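You operate a simulated robot arm through the tools that you are given. There is no shell and no other tool. Be economical: measure what you need, move in short steps, check, and stop when the job is done.

Carry out the task below with a simulated robot arm. There is one attempt and no reset: what you move stays moved.

Task
Brush the fluff off the white hanky, then fold it on the flap board.
Fine: use the clothes brush and put it back; red and blue slides before the green one; each slide ends out. Set down upright: clothes brush. What is to be rubbed or washed off counts as gone when no trace of it is left.

Only the result counts: the job must be done as asked and must still hold three seconds after the hand-in. Knocking over, shifting, dropping, spilling or breaking anything else fails it. Flat cloth is picked up by pressing the open fingertips on it (5 to 10 N) and closing them slowly along it; thin cloth reads only 2 to 8 mm in the jaws.

Robot
A 7-joint arm with a two-finger parallel gripper, fixed in place. Base frame: the origin is at the foot of the arm, x ahead of it, y to its left, z up. Lengths are in m, angles in degrees, forces in N, time in s.
With the tool pointing down near the work surface it reaches from about 0.3 to 0.7 m from the base axis. Its first joint turns from -66.0 to 66.0 degrees. Payload 1.57 kg.
Tool frame: the origin (TCP) lies between the finger pads and is the grasp point; the fingertips stand 0.03 m ahead of it; z points along the fingers, y is the line along which they close. The gripper opens to 0.11 m. The fingers are 0.024 m wide and 0.012 m thick; the gripper's body (0.048 by 0.112 m) begins 0.078 m behind the TCP.
Orientation is that of the tool frame in the base frame, as a unit quaternion [w, x, y, z]. With the fingers straight down and closing along the base's y, the tool's x points along the base's -x, its y along +y and its z along -z.

Tools
- The arm moves only by the tool drive_tool. Its argument "plan" is a list of rows, each an object (a shift or turn left out is 0, a gripper value left out holds the last) with "linear": the shift along the tool's x, y, z in m, a list of three; "turn": the turn, a rotation vector about the tool's x, y, z in degrees, a list of three. In form: [{"linear": [x, y, z], "turn": [wx, wy, wz]}, ...]. A call has 1 to 12 rows; each row shifts and turns the commanded pose from where the row before left it, along the tool's axes as they then stand. "grip" is the closure, from 0 (fully open) to 1 (shut), set as the call begins (left out, the last holds). Each row takes 0.2 s and may step no farther than 0.05 m and 8.6 degrees from the row before; otherwise, or with a gripper value out of range, the whole call is refused. Where a pose cannot be reached the arm comes as near as it can. A force on the tool above 60 N (or 10 N above the force at the start of the call, whichever is more), or a blocked arm, ends the call early, and 0.2 s more pass. Each finger travels about 0.108 m/s and halts on what it meets, pressing with about 38 N; the grip force reading is that of the motor and also rises with nothing between the fingers. The clock runs only during rows and for 0.2 s after the last one: add rows that do not move to give the fingers time. It gives the time, the measured TCP pose, the force on the tool (base axes), the opening and the grip force at its end, in the units of the frame above (readings bear some noise), with the torque about the TCP (base axes, N m) and any sound that the robot's microphone picked up.
- Cameras (640 x 400 px; columns grow to the right, rows downward): "scene" is fixed at [0.1804, -0.4103, 1.3973]; the picture's right is [0.61, -0.80, 0.00], its down [-0.50, -0.38, -0.77] and it looks along [0.62, 0.47, -0.63] (base axes); focal length 349 px, centre (320, 200). "wrist" rides on the gripper at [0.07, 0.016, -0.141] in the tool frame; the picture's right is [-0.23, 0.97, 0.00], its down [-0.85, -0.20, -0.48] and it looks along [-0.47, -0.11, 0.88] (tool axes); focal length 222 px, centre (320, 200). There is no depth. A picture from a camera that has moved, and an enlarged one, comes with that camera's place and axes in the base frame and with its lens.
- grab_frame(camera): a new picture of that camera. It takes no simulated time.
- zoom(camera, box): a new picture of the part [left, top, right, bottom] of that camera's present view, enlarged. It takes no simulated time.
- sign_off(): hands the job in; it is judged then, once.

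Work in short steps. Places have to be worked out from the pictures, the camera data and where the tool is seen: move nearer, look again, correct. Check each grasp and each placing, and mend what went wrong. You have 120 turns and 84 pictures in all, those below and enlarged ones among them. Open the gripper and draw the arm clear of the work before you hand the job in, unless the task says otherwise; then end with one line.

The tools are called as name(argument=value, ...) on one line, values as JSON. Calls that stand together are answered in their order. drive_tool: Moves the arm, as the interface text tells. Its arguments: {"type":"object","properties":{"plan":{"type":"array"},"grip":{"type":"number"}},"required":["plan"]} The other tools are called the same way: grab_frame (camera) takes a picture; zoom (camera, box) takes an enlarged picture of a part of a camera's view; sign_off () hands the job in.

At the start:

```text
time: 0.0
tool_pos: [0.3939, 0.0688, 1.1397]
tcp_rot: [0.0, 0.0, 1.0, 0.0]
contact_force: [-0.1, -0.2, 0.0]
ft_torque: [0.0, -0.01, -0.01]
width: 0.1103
grasp_force: 0.1
```

scene: 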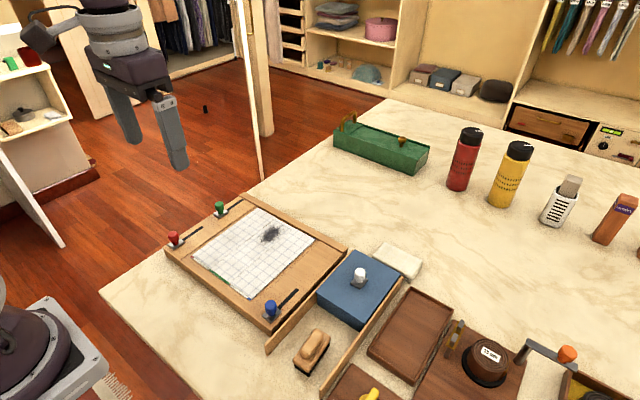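
wrist: 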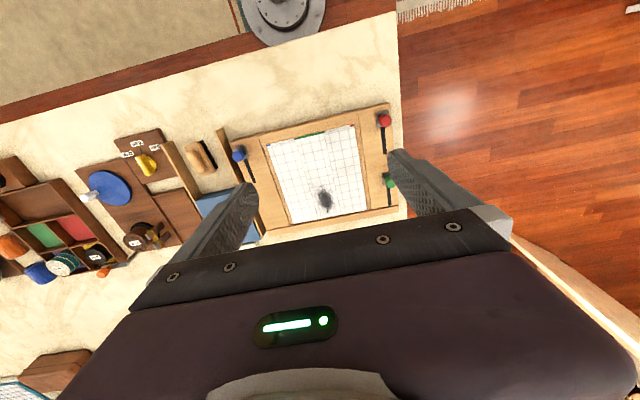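

The flap board with hanky, slides and brush are visible; I zoom in for details.

zoom(camera="scene", box=[150, 180, 350, 305])

zoom(camera="scene", box=[240, 275, 400, 375])

zoom(camera="wrist", box=[180, 90, 420, 240])

```text
3.20 times, centred on (250, 242) of scene
camera zoom: at [0.1804, -0.4103, 1.3973], right [0.61, -0.8, 0.0], down [-0.5, -0.38, -0.77], along [0.62, 0.47, -0.63], focal length 1118 px, centre (544, 64)
```

zoom: 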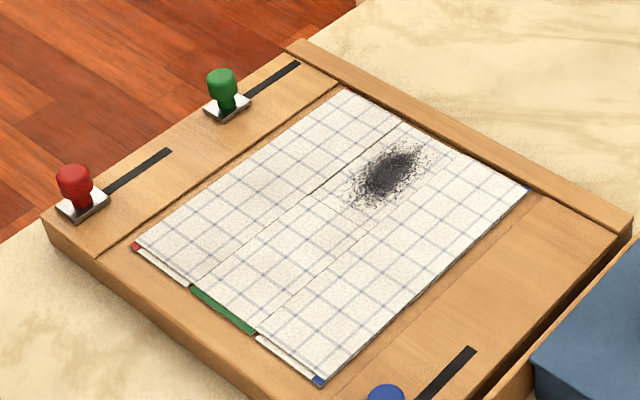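

```text
4.00 times, centred on (320, 325) of scene
camera zoom: at [0.1804, -0.4103, 1.3973], right [0.61, -0.8, 0.0], down [-0.5, -0.38, -0.77], along [0.62, 0.47, -0.63], focal length 1398 px, centre (320, -300)
```

zoom: 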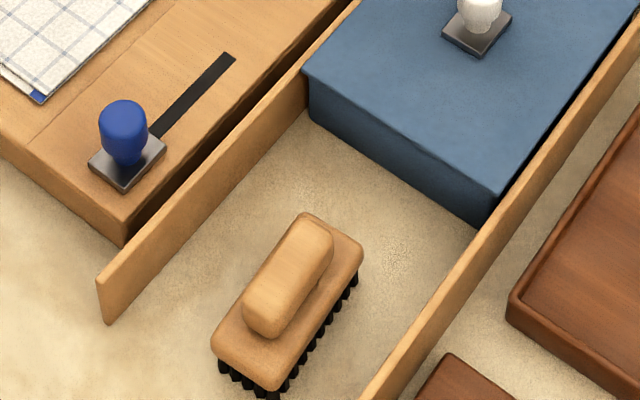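

```text
2.67 times, centred on (300, 165) of wrist
camera zoom: at [0.3223, 0.0835, 1.2812], right [0.23, 0.97, 0.0], down [0.85, -0.2, 0.48], along [0.47, -0.11, -0.88], focal length 592 px, centre (373, 293)
```

zoom: 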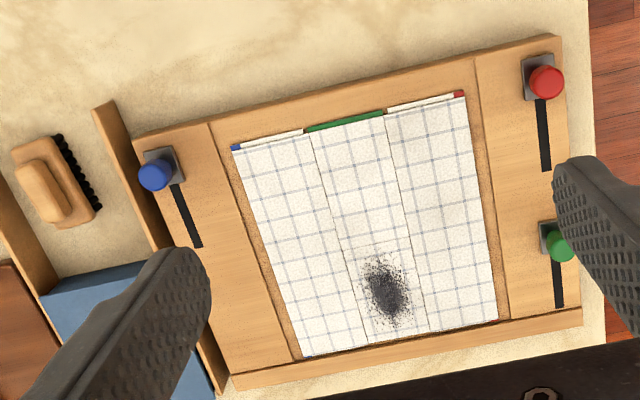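

I triangulate the blue slide at about (0.42, -0.11, 0.81) and the brush handle at about (0.42, -0.21, 0.82), with the board aligned to the base axes. I move above the brush and look closer.

drive_tool(plan=[{"linear": [-0.0037, -0.0398, 0.0229]}, {"linear": [-0.0037, -0.0398, 0.0229]}, {"linear": [-0.0037, -0.0398, 0.0229]}, {"linear": [-0.0037, -0.0398, 0.0229]}, {"linear": [-0.0037, -0.0398, 0.0229]}, {"linear": [-0.0037, -0.0398, 0.0229]}, {"linear": [-0.0037, -0.0398, 0.0229]}, {}])

grab_frame(camera="wrist")

grab_frame(camera="scene")

```text
time: 1.8
tool_pos: [0.4187, -0.2122, 0.9804]
tcp_rot: [-0.001, 0.0, 1.0, 0.0]
contact_force: [-0.9, -0.1, 0.0]
ft_torque: [0.04, 0.0, 0.05]
width: 0.1101
grasp_force: 0.3
```

```text
78 pictures are left
camera wrist: at [0.3482, -0.1969, 1.1217], right [0.23, 0.97, 0.0], down [0.86, -0.2, 0.48], along [0.47, -0.11, -0.88], focal length 222 px, centre (320, 200)
```

wrist: 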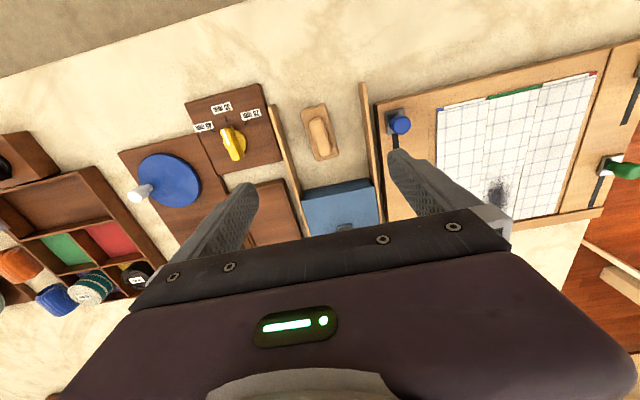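

```text
77 pictures are left
```

scene: 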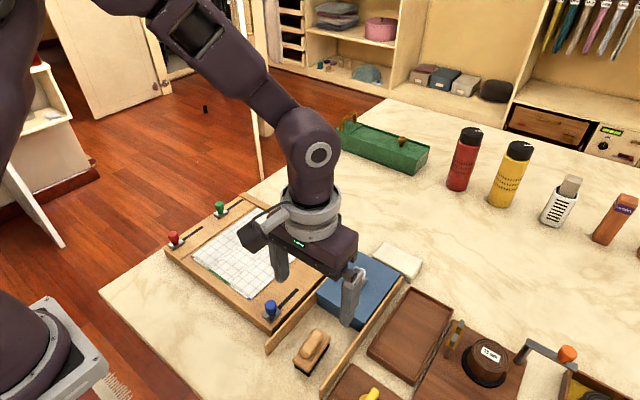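

I zoom on the brush from the wrist view for its centre and yaw.

zoom(camera="wrist", box=[260, 80, 420, 180])

```text
4.00 times, centred on (340, 130) of wrist
camera zoom: at [0.3482, -0.1969, 1.1217], right [0.23, 0.97, 0.0], down [0.86, -0.2, 0.48], along [0.47, -0.11, -0.88], focal length 888 px, centre (240, 480)
```

zoom: 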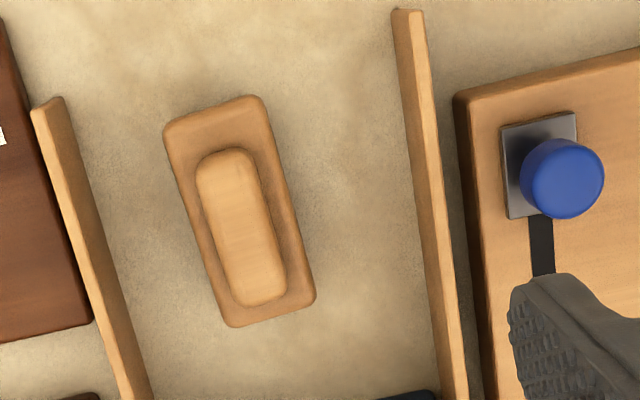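

The brush handle top is at about (0.416, -0.213, 0.815), with its long axis along x, and dividers sit about 5 cm on either side. I half-close the fingers and descend to just above handle height.

drive_tool(plan=[{"linear": [0, 0, 0]}, {"linear": [0.001, 0, 0.03]}, {"linear": [0, 0, 0.03]}, {"linear": [0, 0, 0.03]}, {"linear": [0, 0, 0.03]}, {"linear": [0, 0, 0.01]}, {}], grip=0.55)

grab_frame(camera="wrist")

zoom(camera="scene", box=[240, 250, 400, 350])

```text
time: 3.4
tool_pos: [0.417, -0.2112, 0.8495]
tcp_rot: [0.0, 0.0, 1.0, 0.0]
contact_force: [0.4, -0.1, 0.2]
ft_torque: [0.01, 0.0, 0.0]
width: 0.0496
grasp_force: 0.1
```

```text
75 pictures are left
camera wrist: at [0.3474, -0.196, 0.9907], right [0.23, 0.97, 0.0], down [0.85, -0.2, 0.48], along [0.47, -0.11, -0.88], focal length 222 px, centre (320, 200)
```

wrist: 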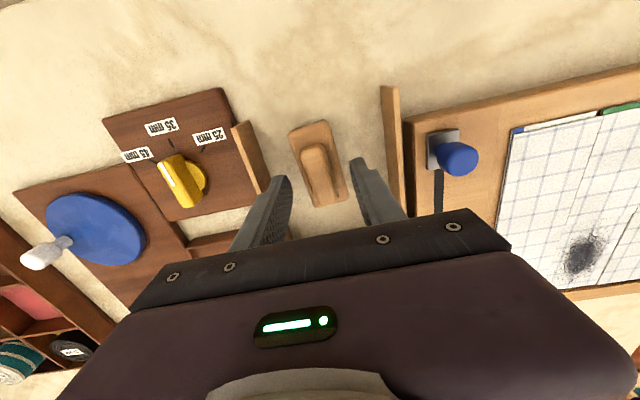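

```text
4.00 times, centred on (320, 300) of scene
camera zoom: at [0.1804, -0.4103, 1.3973], right [0.61, -0.8, 0.0], down [-0.5, -0.38, -0.77], along [0.62, 0.47, -0.63], focal length 1398 px, centre (320, -200)
```

zoom: 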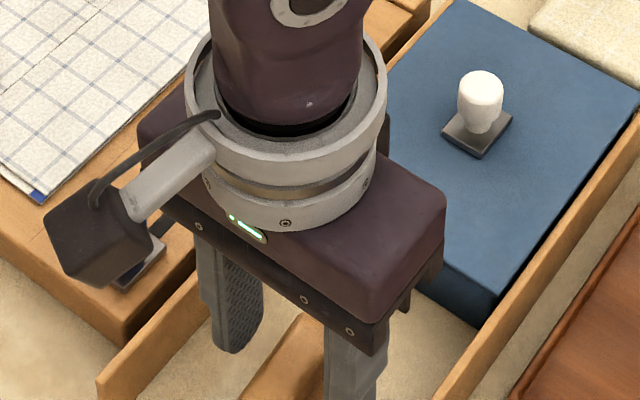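

The handle lies centred between the fingers. I lower in small steps, watching for force.

drive_tool(plan=[{"linear": [0, -0.001, 0.006]}, {"linear": [0, 0, 0.006]}, {}])

zoom(camera="wrist", box=[240, 100, 400, 220])

```text
time: 4.2
tool_pos: [0.4186, -0.2109, 0.8367]
tcp_rot: [0.0, 0.0, 1.0, 0.0]
contact_force: [-0.3, -0.2, -0.5]
ft_torque: [-0.02, 0.01, 0.0]
width: 0.0495
grasp_force: 0.1
```

```text
3.33 times, centred on (320, 160) of wrist
camera zoom: at [0.3474, -0.1965, 0.9786], right [0.23, 0.97, 0.0], down [0.85, -0.2, 0.48], along [0.47, -0.11, -0.88], focal length 740 px, centre (320, 333)
```

zoom: 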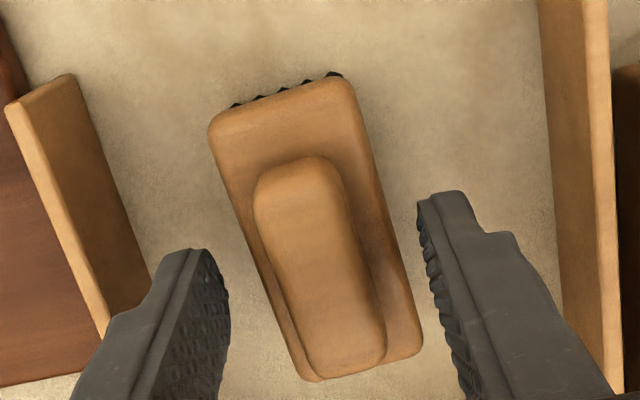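

Alignment is good; I keep lowering.

drive_tool(plan=[{"linear": [0, 0, 0.006]}, {"linear": [0, 0, 0.004]}, {}])

zoom(camera="wrist", box=[240, 100, 400, 220])

zoom(camera="scene", box=[260, 290, 380, 365])

```text
time: 5.0
tool_pos: [0.4178, -0.2115, 0.8277]
tcp_rot: [0.0, 0.0, 1.0, 0.0]
contact_force: [0.6, 0.2, 0.3]
ft_torque: [-0.01, -0.01, -0.04]
width: 0.0494
grasp_force: 0.1
```

```text
3.33 times, centred on (320, 160) of wrist
camera zoom: at [0.347, -0.1965, 0.9692], right [0.23, 0.97, 0.0], down [0.85, -0.2, 0.48], along [0.47, -0.11, -0.88], focal length 740 px, centre (320, 333)
```

zoom: 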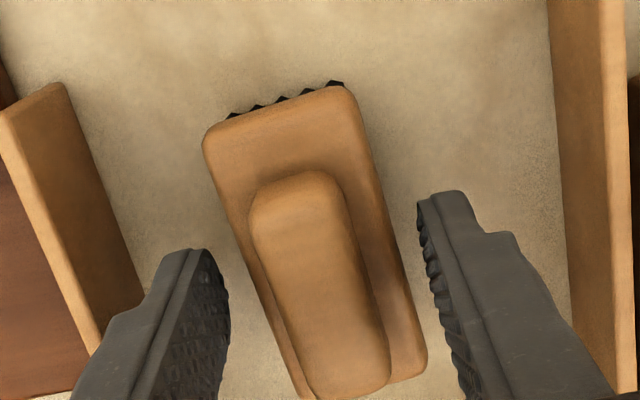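

```text
5.33 times, centred on (320, 328) of scene
camera zoom: at [0.1804, -0.4103, 1.3973], right [0.61, -0.8, 0.0], down [-0.5, -0.38, -0.77], along [0.62, 0.47, -0.63], focal length 1864 px, centre (320, -480)
```

zoom: 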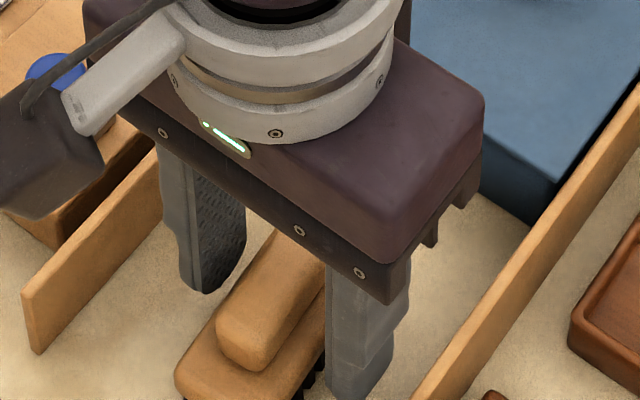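

The handle top is near 0.81 and the body top near 0.78. I narrow the fingers to 3 cm, then step down to feel the body.

drive_tool(plan=[{}, {}, {"linear": [0, 0, 0.003]}, {"linear": [0, 0, 0.002]}, {}], grip=0.72)

zoom(camera="wrist", box=[240, 100, 400, 220])

```text
time: 6.2
tool_pos: [0.4191, -0.2119, 0.8231]
tcp_rot: [0.001, 0.0, 1.0, -0.001]
contact_force: [-0.3, 6.2, 35.6]
ft_torque: [0.22, 0.02, -0.04]
width: 0.035
grasp_force: 37.5
```

```text
3.33 times, centred on (320, 160) of wrist
camera zoom: at [0.347, -0.1966, 0.9653], right [0.23, 0.97, 0.0], down [0.85, -0.2, 0.48], along [0.47, -0.11, -0.88], focal length 740 px, centre (320, 333)
```

zoom: 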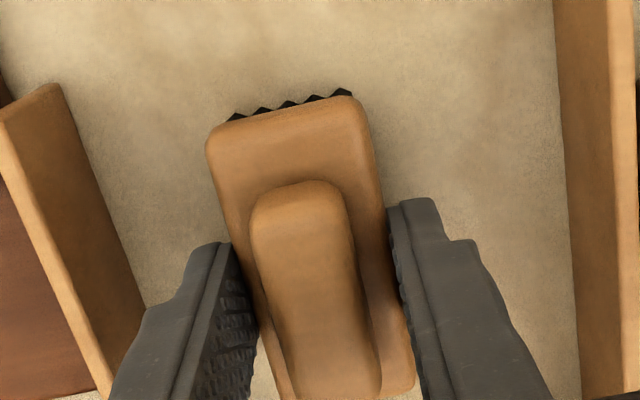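

The fingertips caught the body edge (35 mm wide), so the body top is near z 0.80. I open, rise, and narrow again above it.

drive_tool(plan=[{}, {"linear": [0, 0, -0.004]}, {"linear": [0, 0, -0.01]}, {}], grip=0.55)

drive_tool(plan=[{}, {}, {"linear": [0, 0, 0.002]}, {}], grip=0.74)

zoom(camera="wrist", box=[240, 100, 400, 220])

```text
time: 7.2
tool_pos: [0.4173, -0.2119, 0.8375]
tcp_rot: [0.001, 0.0, 1.0, 0.0]
contact_force: [-1.1, 0.0, -0.5]
ft_torque: [0.01, 0.0, 0.03]
width: 0.0493
grasp_force: 0.0
```

```text
time: 8.2
tool_pos: [0.4183, -0.2121, 0.8351]
tcp_rot: [0.002, 0.0, 1.0, -0.001]
contact_force: [-1.9, 4.1, 35.3]
ft_torque: [0.12, 0.07, -0.03]
width: 0.035
grasp_force: 38.0
```

```text
3.33 times, centred on (320, 160) of wrist
camera zoom: at [0.3468, -0.1963, 0.977], right [0.23, 0.97, 0.0], down [0.85, -0.2, 0.48], along [0.47, -0.11, -0.88], focal length 740 px, centre (320, 333)
```

zoom: 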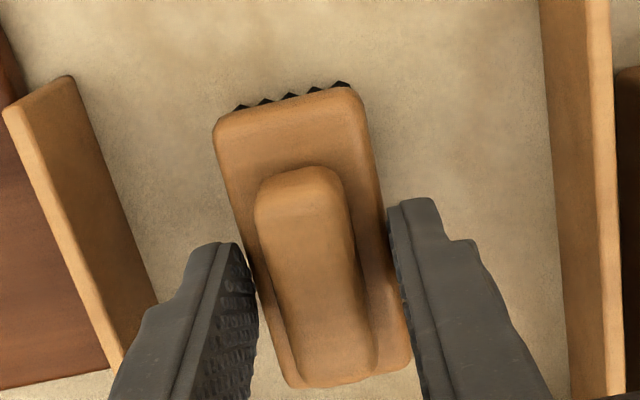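

The width is still 35 mm, so the body is higher than I thought. I open, rise another 10 mm, and narrow without pushing.

drive_tool(plan=[{}, {"linear": [0, 0, -0.004]}, {"linear": [0, 0, -0.008]}, {}], grip=0.55)

drive_tool(plan=[{}, {}, {}], grip=0.74)

zoom(camera="wrist", box=[240, 100, 400, 220])

```text
time: 9.2
tool_pos: [0.4171, -0.2115, 0.845]
tcp_rot: [0.0, 0.0, 1.0, 0.0]
contact_force: [-0.5, 0.2, 0.5]
ft_torque: [-0.01, 0.05, -0.03]
width: 0.0495
grasp_force: 0.0
```

```text
time: 10.0
tool_pos: [0.4184, -0.2116, 0.8458]
tcp_rot: [-0.001, 0.0, 1.0, 0.0]
contact_force: [-0.2, -0.3, 0.0]
ft_torque: [0.03, -0.03, -0.02]
width: 0.0287
grasp_force: 0.0
```

```text
3.33 times, centred on (320, 160) of wrist
camera zoom: at [0.3466, -0.1961, 0.9876], right [0.23, 0.97, 0.0], down [0.85, -0.2, 0.48], along [0.47, -0.11, -0.88], focal length 740 px, centre (320, 333)
```

zoom: 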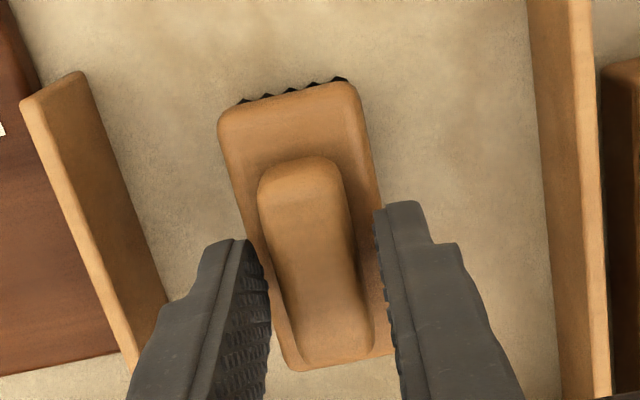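

Clear at 29 mm. I lower gently to feel the body top.

drive_tool(plan=[{"linear": [0, 0, 0.003]}, {}])

drive_tool(plan=[{"linear": [0, 0, 0.002]}, {}])

```text
time: 10.6
tool_pos: [0.4165, -0.2109, 0.8424]
tcp_rot: [0.0, 0.0, 1.0, 0.0]
contact_force: [0.2, 0.0, 0.0]
ft_torque: [-0.04, -0.03, 0.0]
width: 0.0287
grasp_force: 0.1
```

```text
time: 11.2
tool_pos: [0.417, -0.2095, 0.8407]
tcp_rot: [0.0, 0.0, 1.0, 0.001]
contact_force: [0.5, 0.1, -0.4]
ft_torque: [-0.01, -0.03, 0.0]
width: 0.0286
grasp_force: 0.0
```

No contact yet with the tips at 0.811; I close on the handle here.

drive_tool(plan=[{}, {}, {}], grip=1.0)

zoom(camera="wrist", box=[240, 100, 400, 220])

```text
time: 12.0
tool_pos: [0.4178, -0.2114, 0.8397]
tcp_rot: [0.0, 0.0, 1.0, 0.0]
contact_force: [0.3, 0.6, 0.2]
ft_torque: [-0.03, -0.02, -0.02]
width: 0.0189
grasp_force: 33.2
```

```text
3.33 times, centred on (320, 160) of wrist
camera zoom: at [0.3464, -0.1959, 0.9823], right [0.23, 0.97, 0.0], down [0.86, -0.2, 0.48], along [0.47, -0.11, -0.88], focal length 740 px, centre (320, 333)
```

zoom: 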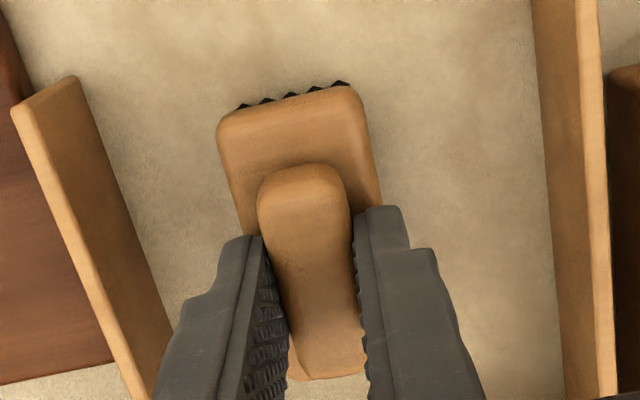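

The handle is gripped at 18.9 mm (put-back pose: TCP 0.418, -0.211, 0.840). I lift and check.

drive_tool(plan=[{"linear": [0, 0, -0.02]}, {"linear": [0, 0, -0.03]}, {"linear": [0, 0, -0.04]}, {"linear": [0, 0, -0.04]}, {}])

grab_frame(camera="wrist")

grab_frame(camera="scene")

```text
time: 13.2
tool_pos: [0.4165, -0.2085, 0.9711]
tcp_rot: [0.0, -0.001, 1.0, 0.0]
contact_force: [0.1, -0.6, -0.4]
ft_torque: [0.05, 0.0, 0.0]
width: 0.0
grasp_force: 21.2
```

```text
66 pictures are left
camera wrist: at [0.3464, -0.1938, 1.1129], right [0.23, 0.97, 0.0], down [0.85, -0.2, 0.48], along [0.47, -0.11, -0.88], focal length 222 px, centre (320, 200)
```

wrist: 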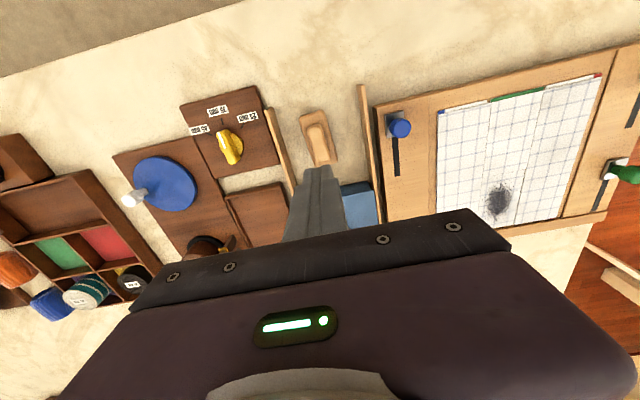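

```text
65 pictures are left
```

scene: 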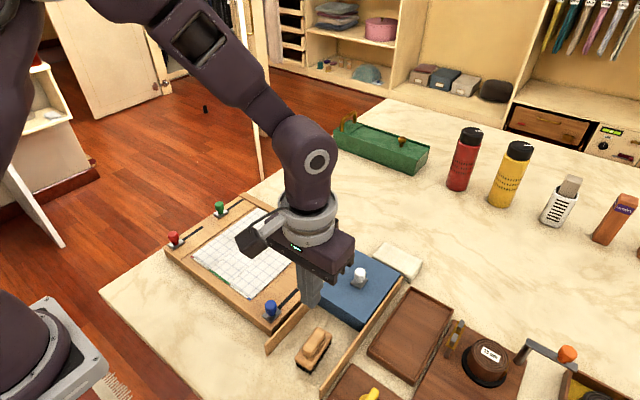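

The brush slipped out because only the rounded handle top was held; it is still in place. I go back and grip the brush body's sides with the tips at about 0.796.

drive_tool(plan=[{}, {"linear": [0, -0.002, 0.04]}, {"linear": [0, 0, 0.04]}, {"linear": [0, 0, 0.03]}, {}], grip=0.55)

zoom(camera="wrist", box=[240, 100, 400, 220])

```text
time: 14.4
tool_pos: [0.4171, -0.2114, 0.8605]
tcp_rot: [0.0, 0.0, 1.0, 0.0]
contact_force: [-0.6, 0.3, -0.6]
ft_torque: [0.0, -0.02, 0.02]
width: 0.0495
grasp_force: 0.1
```

```text
3.33 times, centred on (320, 160) of wrist
camera zoom: at [0.3464, -0.1972, 1.0031], right [0.23, 0.97, 0.0], down [0.85, -0.2, 0.48], along [0.47, -0.11, -0.88], focal length 740 px, centre (320, 333)
```

zoom: 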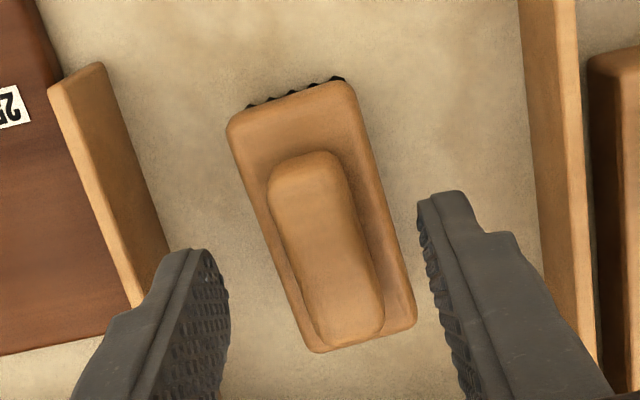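

Still centred. I lower so the tips straddle the body and close.

drive_tool(plan=[{"linear": [0, 0, 0.015]}, {"linear": [0, 0, 0.015]}, {"linear": [0, 0, 0.003]}, {}])

drive_tool(plan=[{}, {}, {}], grip=1.0)

drive_tool(plan=[{"linear": [0, 0, -0.005]}, {"linear": [0, 0, -0.01]}, {"linear": [0, 0, -0.015]}, {}])

zoom(camera="scene", box=[240, 260, 400, 360])

```text
time: 15.4
tool_pos: [0.418, -0.2116, 0.8282]
tcp_rot: [0.0, 0.0, 1.0, 0.0]
contact_force: [0.2, 0.0, -0.2]
ft_torque: [-0.02, -0.01, -0.05]
width: 0.0494
grasp_force: 0.0
```

```text
time: 16.2
tool_pos: [0.4181, -0.2131, 0.8277]
tcp_rot: [0.0, -0.001, 1.0, 0.0]
contact_force: [-0.4, 0.4, -0.5]
ft_torque: [0.01, 0.01, 0.0]
width: 0.0349
grasp_force: 38.1
```

```text
time: 17.2
tool_pos: [0.4167, -0.2148, 0.8586]
tcp_rot: [0.0, 0.0, 1.0, 0.0]
contact_force: [0.1, 0.5, 1.0]
ft_torque: [0.0, -0.02, -0.01]
width: 0.035
grasp_force: 37.7
```

```text
4.00 times, centred on (320, 310) of scene
camera zoom: at [0.1804, -0.4103, 1.3973], right [0.61, -0.8, 0.0], down [-0.5, -0.38, -0.77], along [0.62, 0.47, -0.63], focal length 1398 px, centre (320, -240)
```

zoom: 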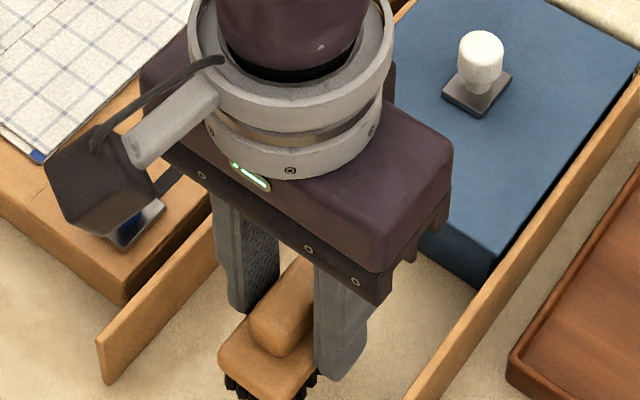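

The brush is held at 35 mm. I lift it clear and carry it over the fluff.

drive_tool(plan=[{"linear": [0, 0, -0.03]}, {"linear": [0, 0, -0.03]}, {"linear": [0, 0, -0.03]}, {"linear": [-0.0211, 0.0361, 0]}, {"linear": [-0.0211, 0.0361, 0]}, {"linear": [-0.0211, 0.0361, 0]}, {"linear": [-0.0211, 0.0361, 0]}, {"linear": [-0.0211, 0.0361, 0]}, {"linear": [-0.0211, 0.0361, 0]}, {"linear": [-0.0211, 0.0361, 0]}, {}])

grab_frame(camera="wrist")

grab_frame(camera="scene")

```text
time: 19.6
tool_pos: [0.5659, 0.0405, 0.948]
tcp_rot: [0.0, 0.0, 1.0, 0.0]
contact_force: [0.2, 0.3, -0.6]
ft_torque: [-0.01, -0.03, 0.0]
width: 0.0351
grasp_force: 38.4
```

```text
62 pictures are left
camera wrist: at [0.4957, 0.0545, 1.09], right [0.23, 0.97, 0.0], down [0.85, -0.2, 0.48], along [0.47, -0.11, -0.88], focal length 222 px, centre (320, 200)
```

wrist: 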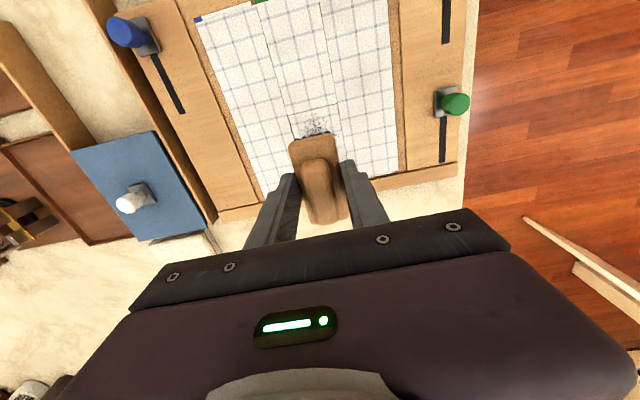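

```text
61 pictures are left
```

scene: 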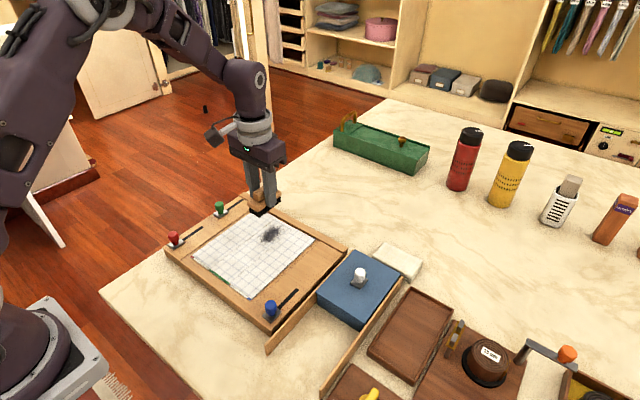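

Fluff is centred at about (0.575, 0.038), and the hanky spans x 0.42–0.624, y -0.055–0.132. I move to the fluff's -y side and descend toward the board.

drive_tool(plan=[{"linear": [-0.009, -0.035, 0]}, {"linear": [0, 0, 0.03]}, {"linear": [0, 0, 0.03]}, {"linear": [0, 0, 0.01]}, {}])

drive_tool(plan=[{"linear": [0, 0, 0.004]}, {}])

drive_tool(plan=[{"linear": [0, 0, 0.004]}, {}])

zoom(camera="scene", box=[200, 180, 360, 280])

```text
time: 20.8
tool_pos: [0.5738, 0.0047, 0.8777]
tcp_rot: [-0.001, 0.0, 1.0, 0.0]
contact_force: [0.6, -1.2, -1.7]
ft_torque: [-0.02, -0.01, -0.02]
width: 0.035
grasp_force: 38.2
```

```text
time: 21.4
tool_pos: [0.5744, 0.0039, 0.8747]
tcp_rot: [0.0, 0.0, 1.0, 0.0]
contact_force: [-0.1, 0.4, 0.2]
ft_torque: [0.01, 0.0, 0.04]
width: 0.035
grasp_force: 38.0
```

```text
time: 22.0
tool_pos: [0.575, 0.0032, 0.8704]
tcp_rot: [0.0, 0.0, 1.0, 0.0]
contact_force: [-0.5, -0.2, -0.5]
ft_torque: [0.0, 0.03, 0.01]
width: 0.035
grasp_force: 38.4
```

```text
4.00 times, centred on (280, 230) of scene
camera zoom: at [0.1804, -0.4103, 1.3973], right [0.61, -0.8, 0.0], down [-0.5, -0.38, -0.77], along [0.62, 0.47, -0.63], focal length 1398 px, centre (480, 80)
```

zoom: 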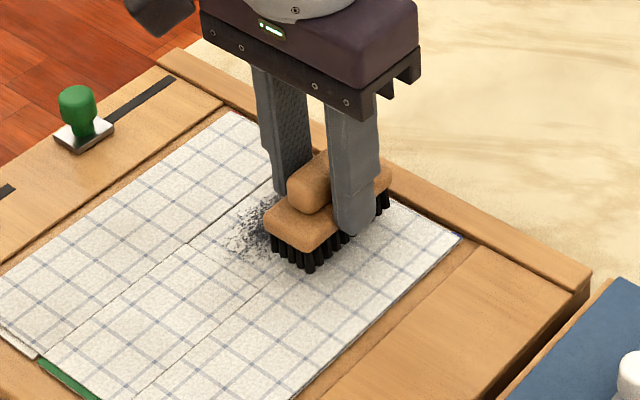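

Nearly touching. I continue in 3 mm steps.

drive_tool(plan=[{"linear": [0, 0, 0.003]}, {}])

drive_tool(plan=[{"linear": [0, 0, 0.003]}, {}])

drive_tool(plan=[{"linear": [0, 0, 0.002]}, {}])

```text
time: 22.6
tool_pos: [0.5735, 0.0037, 0.8673]
tcp_rot: [0.0, 0.0, 1.0, 0.0]
contact_force: [0.6, -0.1, -0.7]
ft_torque: [0.0, 0.01, -0.03]
width: 0.0352
grasp_force: 38.7
```

```text
time: 23.2
tool_pos: [0.5757, 0.0052, 0.8648]
tcp_rot: [0.0, 0.0, 1.0, 0.0]
contact_force: [0.7, -0.9, 0.7]
ft_torque: [0.0, 0.05, 0.0]
width: 0.035
grasp_force: 38.5
```

```text
time: 23.8
tool_pos: [0.5754, 0.0041, 0.8616]
tcp_rot: [0.0, 0.0, 1.0, -0.001]
contact_force: [-1.1, -0.7, -0.5]
ft_torque: [-0.01, 0.02, 0.01]
width: 0.0348
grasp_force: 38.3
```

No contact yet at 0.8616; I keep stepping.

drive_tool(plan=[{"linear": [0, 0, 0.002]}, {}])

drive_tool(plan=[{"linear": [0, 0, 0.002]}, {}])

drive_tool(plan=[{"linear": [0, 0, 0.001]}, {}])

```text
time: 24.4
tool_pos: [0.5754, 0.0032, 0.8598]
tcp_rot: [0.0, 0.0, 1.0, 0.001]
contact_force: [0.5, -0.7, -0.4]
ft_torque: [-0.01, 0.0, 0.03]
width: 0.0351
grasp_force: 37.4
```

```text
time: 25.0
tool_pos: [0.5747, 0.0039, 0.8585]
tcp_rot: [0.002, 0.0, 1.0, 0.0]
contact_force: [-3.3, -0.2, 13.5]
ft_torque: [0.21, 0.19, 0.06]
width: 0.035
grasp_force: 38.5
```

```text
time: 25.6
tool_pos: [0.5749, 0.0045, 0.8571]
tcp_rot: [0.002, 0.0, 1.0, 0.0]
contact_force: [-0.7, -1.8, 26.8]
ft_torque: [0.24, 0.22, -0.01]
width: 0.0349
grasp_force: 37.5
```

Contact is at about z 0.859 and stiff (~13 N/mm). I back off 2 mm to a light press and make a first stroke in +y.

drive_tool(plan=[{"linear": [0, 0, -0.0018]}, {}])

drive_tool(plan=[{"linear": [0, 0.01, 0]}, {"linear": [0, 0.01, 0]}, {"linear": [0, 0.01, 0]}, {"linear": [0, 0.01, 0]}])

zoom(camera="scene", box=[180, 180, 340, 280])

```text
time: 26.2
tool_pos: [0.5746, 0.0049, 0.8581]
tcp_rot: [-0.001, -0.001, 1.0, 0.0]
contact_force: [1.6, -0.2, 0.6]
ft_torque: [0.04, -0.14, 0.0]
width: 0.0352
grasp_force: 37.9
```

```text
time: 27.2
tool_pos: [0.5746, 0.0452, 0.8589]
tcp_rot: [0.0, 0.0, 1.0, -0.001]
contact_force: [-0.3, -0.3, 0.5]
ft_torque: [-0.08, -0.04, -0.05]
width: 0.0351
grasp_force: 38.3
```

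```text
4.00 times, centred on (260, 230) of scene
camera zoom: at [0.1804, -0.4103, 1.3973], right [0.61, -0.8, 0.0], down [-0.5, -0.38, -0.77], along [0.62, 0.47, -0.63], focal length 1398 px, centre (560, 80)
```

zoom: 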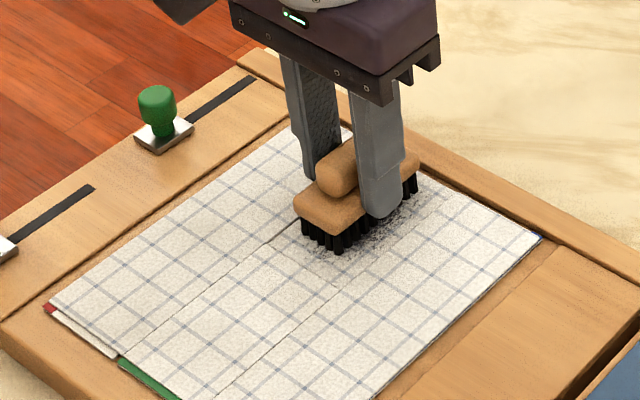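

The fluff is thinning and the cloth is staying put. I press 0.8 mm more and stroke back and forth.

drive_tool(plan=[{"linear": [0, 0.01, 0.0008]}, {"linear": [0, 0.012, 0]}, {"linear": [0, 0.012, 0]}, {"linear": [0, -0.012, 0]}, {"linear": [0, -0.012, 0]}, {"linear": [0, -0.012, 0]}, {"linear": [0, -0.012, 0]}, {"linear": [0, -0.012, 0]}])

drive_tool(plan=[{"linear": [0, -0.012, 0]}, {"linear": [0, -0.012, 0]}, {"linear": [0, 0.012, 0]}, {"linear": [0, 0.012, 0]}, {"linear": [0, 0.012, 0]}, {"linear": [0, 0.012, 0]}, {"linear": [0, 0.012, 0]}, {"linear": [0, 0.012, 0]}, {"linear": [0, 0.012, 0]}])

zoom(camera="scene", box=[180, 180, 340, 280])

```text
time: 29.0
tool_pos: [0.5741, 0.0179, 0.858]
tcp_rot: [0.0, 0.0, 1.0, 0.0]
contact_force: [-0.6, 5.4, 12.0]
ft_torque: [0.29, -0.1, 0.03]
width: 0.0351
grasp_force: 37.6
```

```text
time: 31.0
tool_pos: [0.5737, 0.0795, 0.8586]
tcp_rot: [0.0, 0.001, 1.0, 0.0]
contact_force: [-0.2, -4.9, 8.9]
ft_torque: [-0.33, -0.02, -0.01]
width: 0.0349
grasp_force: 37.9
```

```text
4.00 times, centred on (260, 230) of scene
camera zoom: at [0.1802, -0.4104, 1.3973], right [0.61, -0.8, 0.0], down [-0.5, -0.38, -0.77], along [0.62, 0.47, -0.63], focal length 1398 px, centre (560, 80)
```

zoom: 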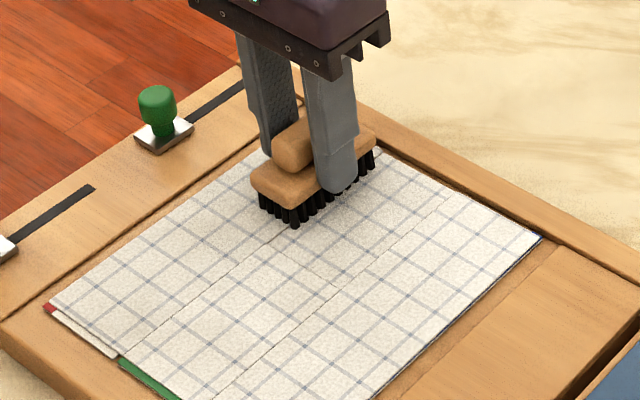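

It looks clean. I lift away and inspect before returning the brush.

drive_tool(plan=[{"linear": [0, 0, -0.03]}, {"linear": [0, 0, -0.03]}, {"linear": [0, 0, -0.03]}, {"linear": [0.02, -0.04, 0]}, {"linear": [0.02, -0.04, 0]}, {"linear": [0.02, -0.04, 0]}, {"linear": [0.02, -0.04, 0]}, {"linear": [0.02, -0.04, 0]}, {}])

zoom(camera="scene", box=[160, 180, 352, 300])

grab_frame(camera="wrist")

```text
time: 33.0
tool_pos: [0.4725, -0.12, 0.9475]
tcp_rot: [-0.001, 0.0, 1.0, -0.001]
contact_force: [-0.1, 0.8, -1.4]
ft_torque: [0.01, -0.01, -0.01]
width: 0.0351
grasp_force: 37.9
```

```text
3.33 times, centred on (256, 240) of scene
camera zoom: at [0.1804, -0.4103, 1.3973], right [0.61, -0.8, 0.0], down [-0.5, -0.38, -0.77], along [0.62, 0.47, -0.63], focal length 1165 px, centre (533, 67)
```

zoom: 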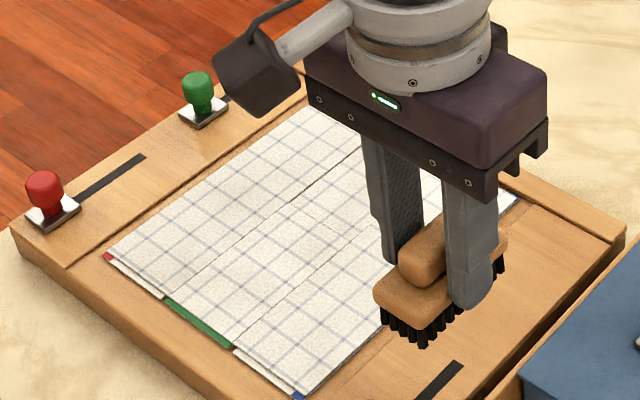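

```text
56 pictures are left
camera wrist: at [0.4014, -0.1058, 1.0893], right [0.23, 0.97, 0.0], down [0.85, -0.2, 0.48], along [0.47, -0.11, -0.88], focal length 222 px, centre (320, 200)
```

wrist: 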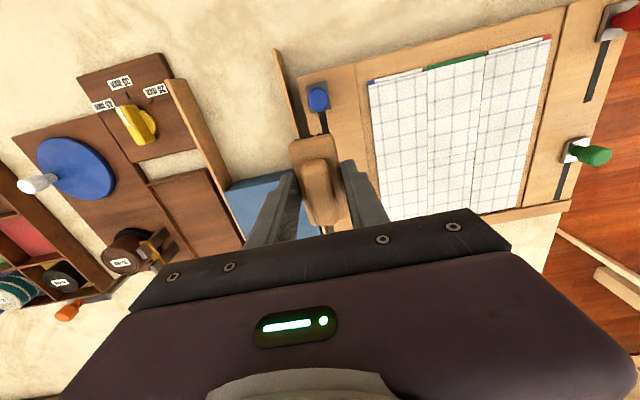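

zoom(camera="wrist", box=[350, 30, 590, 230])

```text
2.00 times, centred on (470, 130) of wrist
camera zoom: at [0.4014, -0.1058, 1.0893], right [0.23, 0.97, 0.0], down [0.85, -0.2, 0.48], along [0.47, -0.11, -0.88], focal length 444 px, centre (20, 340)
```

zoom: 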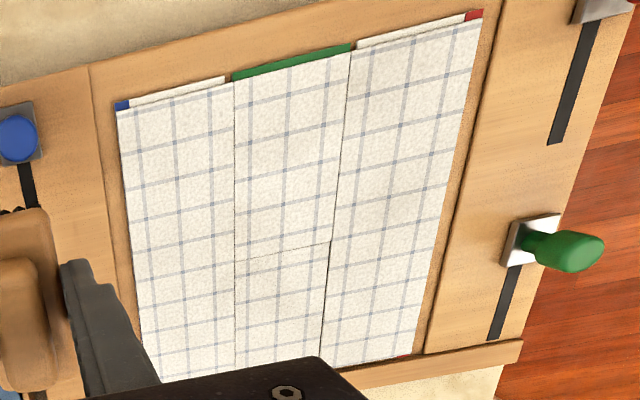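

The hanky looks clean. I move above the brush slot, which also unblocks the view of the whole cloth.

drive_tool(plan=[{"linear": [0.0182, -0.0307, 0]}, {"linear": [0.0182, -0.0307, 0]}, {"linear": [0.0182, -0.0307, 0]}, {}])

zoom(camera="scene", box=[185, 195, 325, 305])

grab_frame(camera="wrist")

```text
time: 34.0
tool_pos: [0.419, -0.2151, 0.9476]
tcp_rot: [0.0, 0.0, 1.0, 0.0]
contact_force: [0.4, 0.2, -0.2]
ft_torque: [0.0, 0.01, -0.01]
width: 0.035
grasp_force: 38.0
```

```text
3.64 times, centred on (255, 250) of scene
camera zoom: at [0.1804, -0.4103, 1.3973], right [0.61, -0.8, 0.0], down [-0.5, -0.38, -0.77], along [0.62, 0.47, -0.63], focal length 1271 px, centre (556, 18)
```

zoom: 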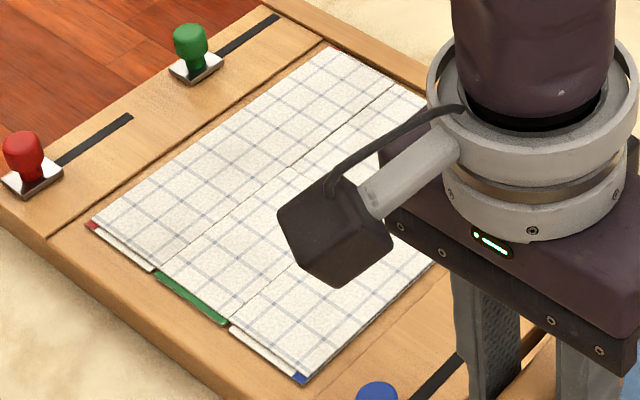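

```text
53 pictures are left
camera wrist: at [0.3488, -0.2001, 1.0895], right [0.23, 0.97, 0.0], down [0.86, -0.2, 0.48], along [0.47, -0.11, -0.88], focal length 222 px, centre (320, 200)
```

wrist: 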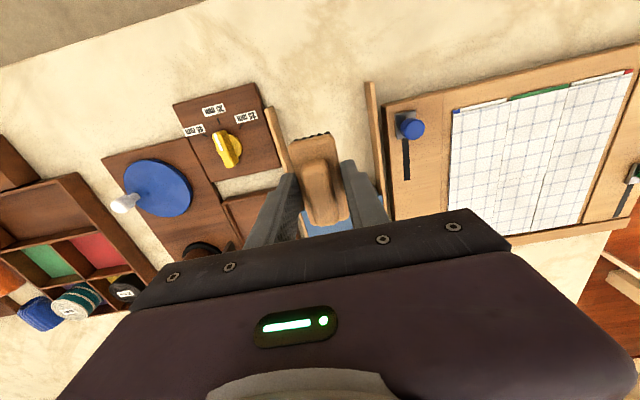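

zoom(camera="wrist", box=[440, 60, 640, 250])

```text
2.11 times, centred on (540, 155) of wrist
camera zoom: at [0.3488, -0.2001, 1.0895], right [0.23, 0.97, 0.0], down [0.86, -0.2, 0.48], along [0.47, -0.11, -0.88], focal length 468 px, centre (-143, 295)
```

zoom: 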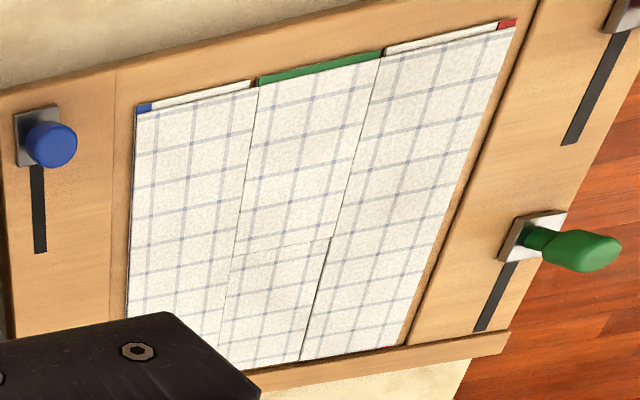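

No fluff remains. I lower the brush into its original place.

drive_tool(plan=[{"linear": [0.002, 0, 0.035]}, {"linear": [0, 0, 0.035]}, {"linear": [0, 0, 0.03]}, {"linear": [0, 0, 0.015]}, {}])

drive_tool(plan=[{"linear": [0, 0, 0.003]}, {}])

```text
time: 35.2
tool_pos: [0.4174, -0.2132, 0.833]
tcp_rot: [0.0, 0.0, 1.0, 0.0]
contact_force: [0.0, 0.5, 0.5]
ft_torque: [-0.01, -0.02, 0.01]
width: 0.0351
grasp_force: 38.1
```

```text
time: 35.8
tool_pos: [0.4179, -0.2133, 0.83]
tcp_rot: [0.0, 0.0, 1.0, 0.0]
contact_force: [0.8, 0.7, -0.6]
ft_torque: [-0.01, -0.02, 0.0]
width: 0.0353
grasp_force: 38.4
```

drive_tool(plan=[{"linear": [0, 0, 0.0015]}, {}])

drive_tool(plan=[{"linear": [0, 0, 0.001]}, {}])

```text
time: 36.4
tool_pos: [0.4177, -0.2133, 0.8276]
tcp_rot: [0.0, 0.0, 1.0, 0.0]
contact_force: [0.3, 0.3, -2.1]
ft_torque: [-0.02, 0.01, 0.0]
width: 0.0349
grasp_force: 38.2
```

```text
time: 37.0
tool_pos: [0.4174, -0.2132, 0.8278]
tcp_rot: [-0.001, 0.001, 1.0, 0.001]
contact_force: [0.0, -1.4, 2.6]
ft_torque: [-0.02, -0.03, -0.05]
width: 0.0352
grasp_force: 37.8
```

The brush touches the table (2.6 N). I release and rise.

drive_tool(plan=[{}, {}, {"linear": [0, 0, -0.02]}, {"linear": [0, 0, -0.03]}, {"linear": [0, 0, -0.04]}, {"linear": [0, 0, -0.04]}, {"linear": [0, 0.02, -0.01]}, {}], grip=0.55)

grab_frame(camera="wrist")

zoom(camera="wrist", box=[340, 60, 500, 180])

```text
time: 38.8
tool_pos: [0.4184, -0.1939, 0.9687]
tcp_rot: [0.001, 0.0, 1.0, -0.001]
contact_force: [-0.2, -0.7, -1.3]
ft_torque: [0.01, -0.04, -0.03]
width: 0.0494
grasp_force: 0.0
```

```text
51 pictures are left
camera wrist: at [0.3474, -0.1802, 1.1106], right [0.23, 0.97, 0.0], down [0.85, -0.2, 0.48], along [0.47, -0.11, -0.88], focal length 222 px, centre (320, 200)
```

wrist: 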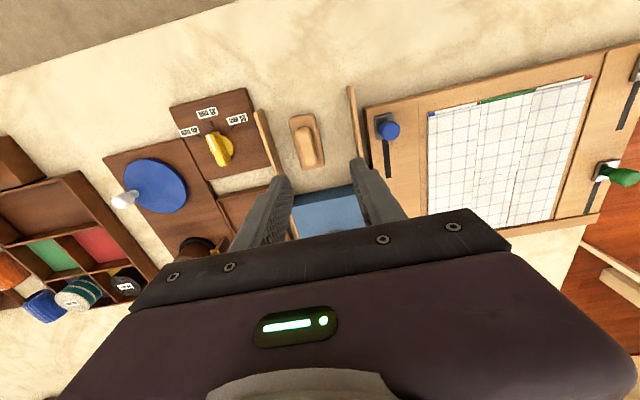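

```text
3.33 times, centred on (420, 120) of wrist
camera zoom: at [0.3474, -0.1802, 1.1106], right [0.23, 0.97, 0.0], down [0.85, -0.2, 0.48], along [0.47, -0.11, -0.88], focal length 740 px, centre (-13, 467)
```

zoom: 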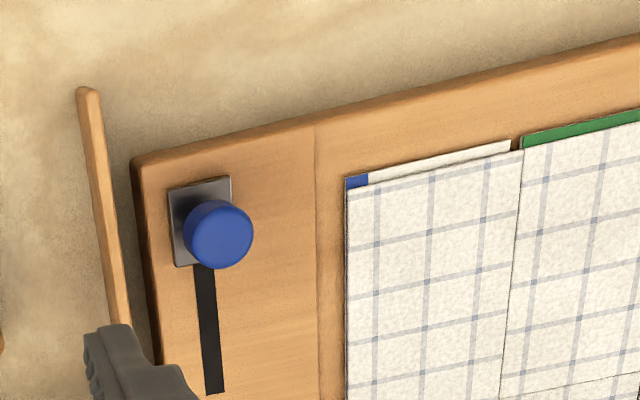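

The brush is upright back in its slot. The blue knob is at about (0.420, -0.112), top near z 0.835, with its slot running +x to about 0.49. I hover above it to align.

drive_tool(plan=[{"linear": [-0.001, 0.0405, 0]}, {"linear": [-0.001, 0.0405, 0]}, {"linear": [0, 0, 0.03]}, {"linear": [0, 0, 0.03]}, {"linear": [0, 0, 0.025]}, {}], grip=0.6)

zoom(camera="wrist", box=[240, 100, 400, 220])

```text
time: 40.2
tool_pos: [0.4199, -0.1127, 0.8813]
tcp_rot: [0.0, 0.0, 1.0, 0.001]
contact_force: [0.6, 0.5, 0.3]
ft_torque: [-0.03, 0.01, 0.01]
width: 0.0439
grasp_force: 0.1
```

```text
3.33 times, centred on (320, 160) of wrist
camera zoom: at [0.3491, -0.0976, 1.0232], right [0.23, 0.97, 0.0], down [0.85, -0.2, 0.48], along [0.47, -0.11, -0.88], focal length 740 px, centre (320, 333)
```

zoom: 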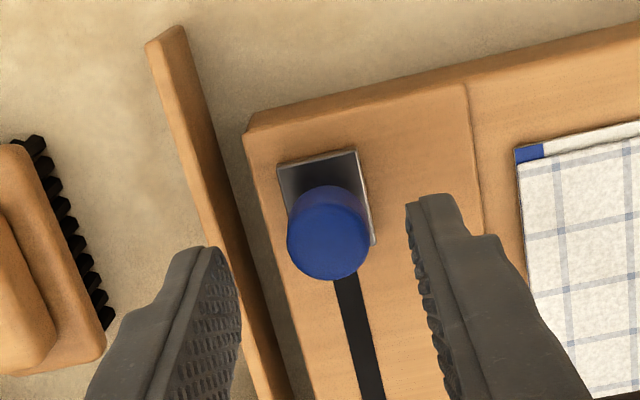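

The knob is centred (2.1 cm wide) and the divider is lower than the board. I descend 30 mm and close on the knob.

drive_tool(plan=[{"linear": [0.001, 0.0005, 0.015]}, {"linear": [0, 0, 0.014]}, {}])

drive_tool(plan=[{}, {}], grip=1.0)

zoom(camera="wrist", box=[240, 100, 400, 220])

```text
time: 41.0
tool_pos: [0.4182, -0.1114, 0.8537]
tcp_rot: [0.0, 0.0, 1.0, 0.0]
contact_force: [0.1, -0.6, 0.5]
ft_torque: [0.01, -0.03, 0.02]
width: 0.0442
grasp_force: 0.0
```

```text
time: 41.6
tool_pos: [0.4194, -0.1109, 0.8533]
tcp_rot: [0.0, 0.0, 1.0, 0.0]
contact_force: [-0.3, 10.3, -2.2]
ft_torque: [-0.13, -0.06, 0.0]
width: 0.0205
grasp_force: 34.3
```

```text
3.33 times, centred on (320, 160) of wrist
camera zoom: at [0.3482, -0.0955, 0.9951], right [0.23, 0.97, 0.0], down [0.86, -0.2, 0.48], along [0.47, -0.11, -0.88], focal length 740 px, centre (320, 333)
```

zoom: 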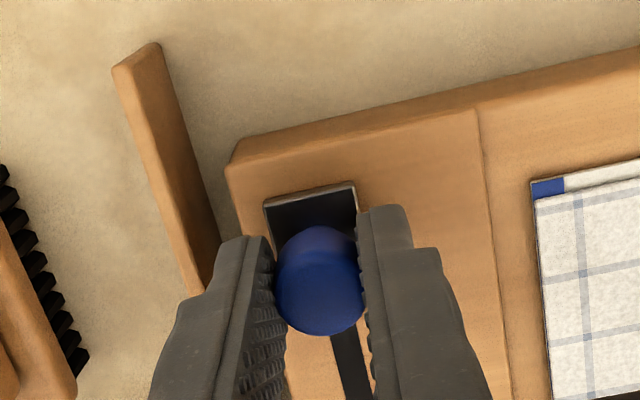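

The knob is gripped (20.5 mm). I slide it 2 cm in +x and watch the forces.

drive_tool(plan=[{"linear": [0, 0.0006, 0]}, {"linear": [-0.01, 0, 0]}, {"linear": [-0.01, 0, 0]}, {}])

grab_frame(camera="scene")

```text
time: 42.6
tool_pos: [0.4378, -0.111, 0.853]
tcp_rot: [0.0, -0.001, 1.0, 0.001]
contact_force: [-0.8, 21.9, -14.9]
ft_torque: [0.15, -0.03, 0.06]
width: 0.021
grasp_force: 33.7
```

```text
47 pictures are left
```

scene: 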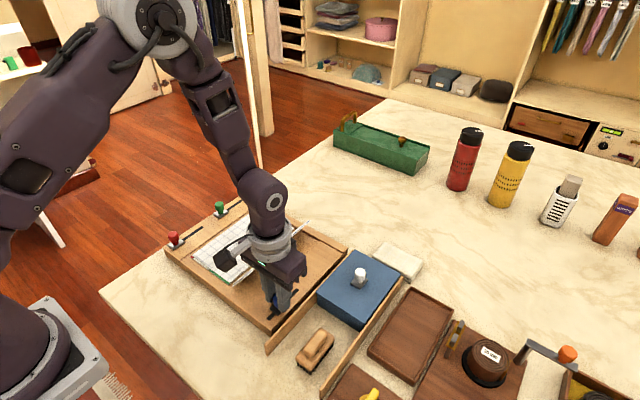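

The blue flap is starting to lift. I continue the slide to its far end in two steps.

drive_tool(plan=[{"linear": [-0.01, 0.001, 0.0005]}, {"linear": [-0.01, 0, 0]}, {}])

zoom(camera="scene", box=[160, 180, 352, 330])

```text
time: 43.4
tool_pos: [0.4599, -0.1109, 0.8545]
tcp_rot: [0.0, 0.0, 1.0, 0.0]
contact_force: [-1.0, 13.2, -2.8]
ft_torque: [0.67, 0.26, 0.03]
width: 0.0205
grasp_force: 34.0
```

```text
2.67 times, centred on (256, 255) of scene
camera zoom: at [0.1805, -0.41, 1.3974], right [0.61, -0.8, 0.0], down [-0.5, -0.38, -0.77], along [0.62, 0.47, -0.63], focal length 932 px, centre (491, 53)
```

zoom: 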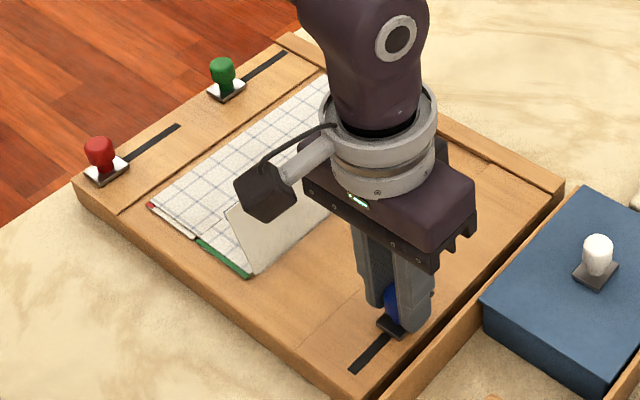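

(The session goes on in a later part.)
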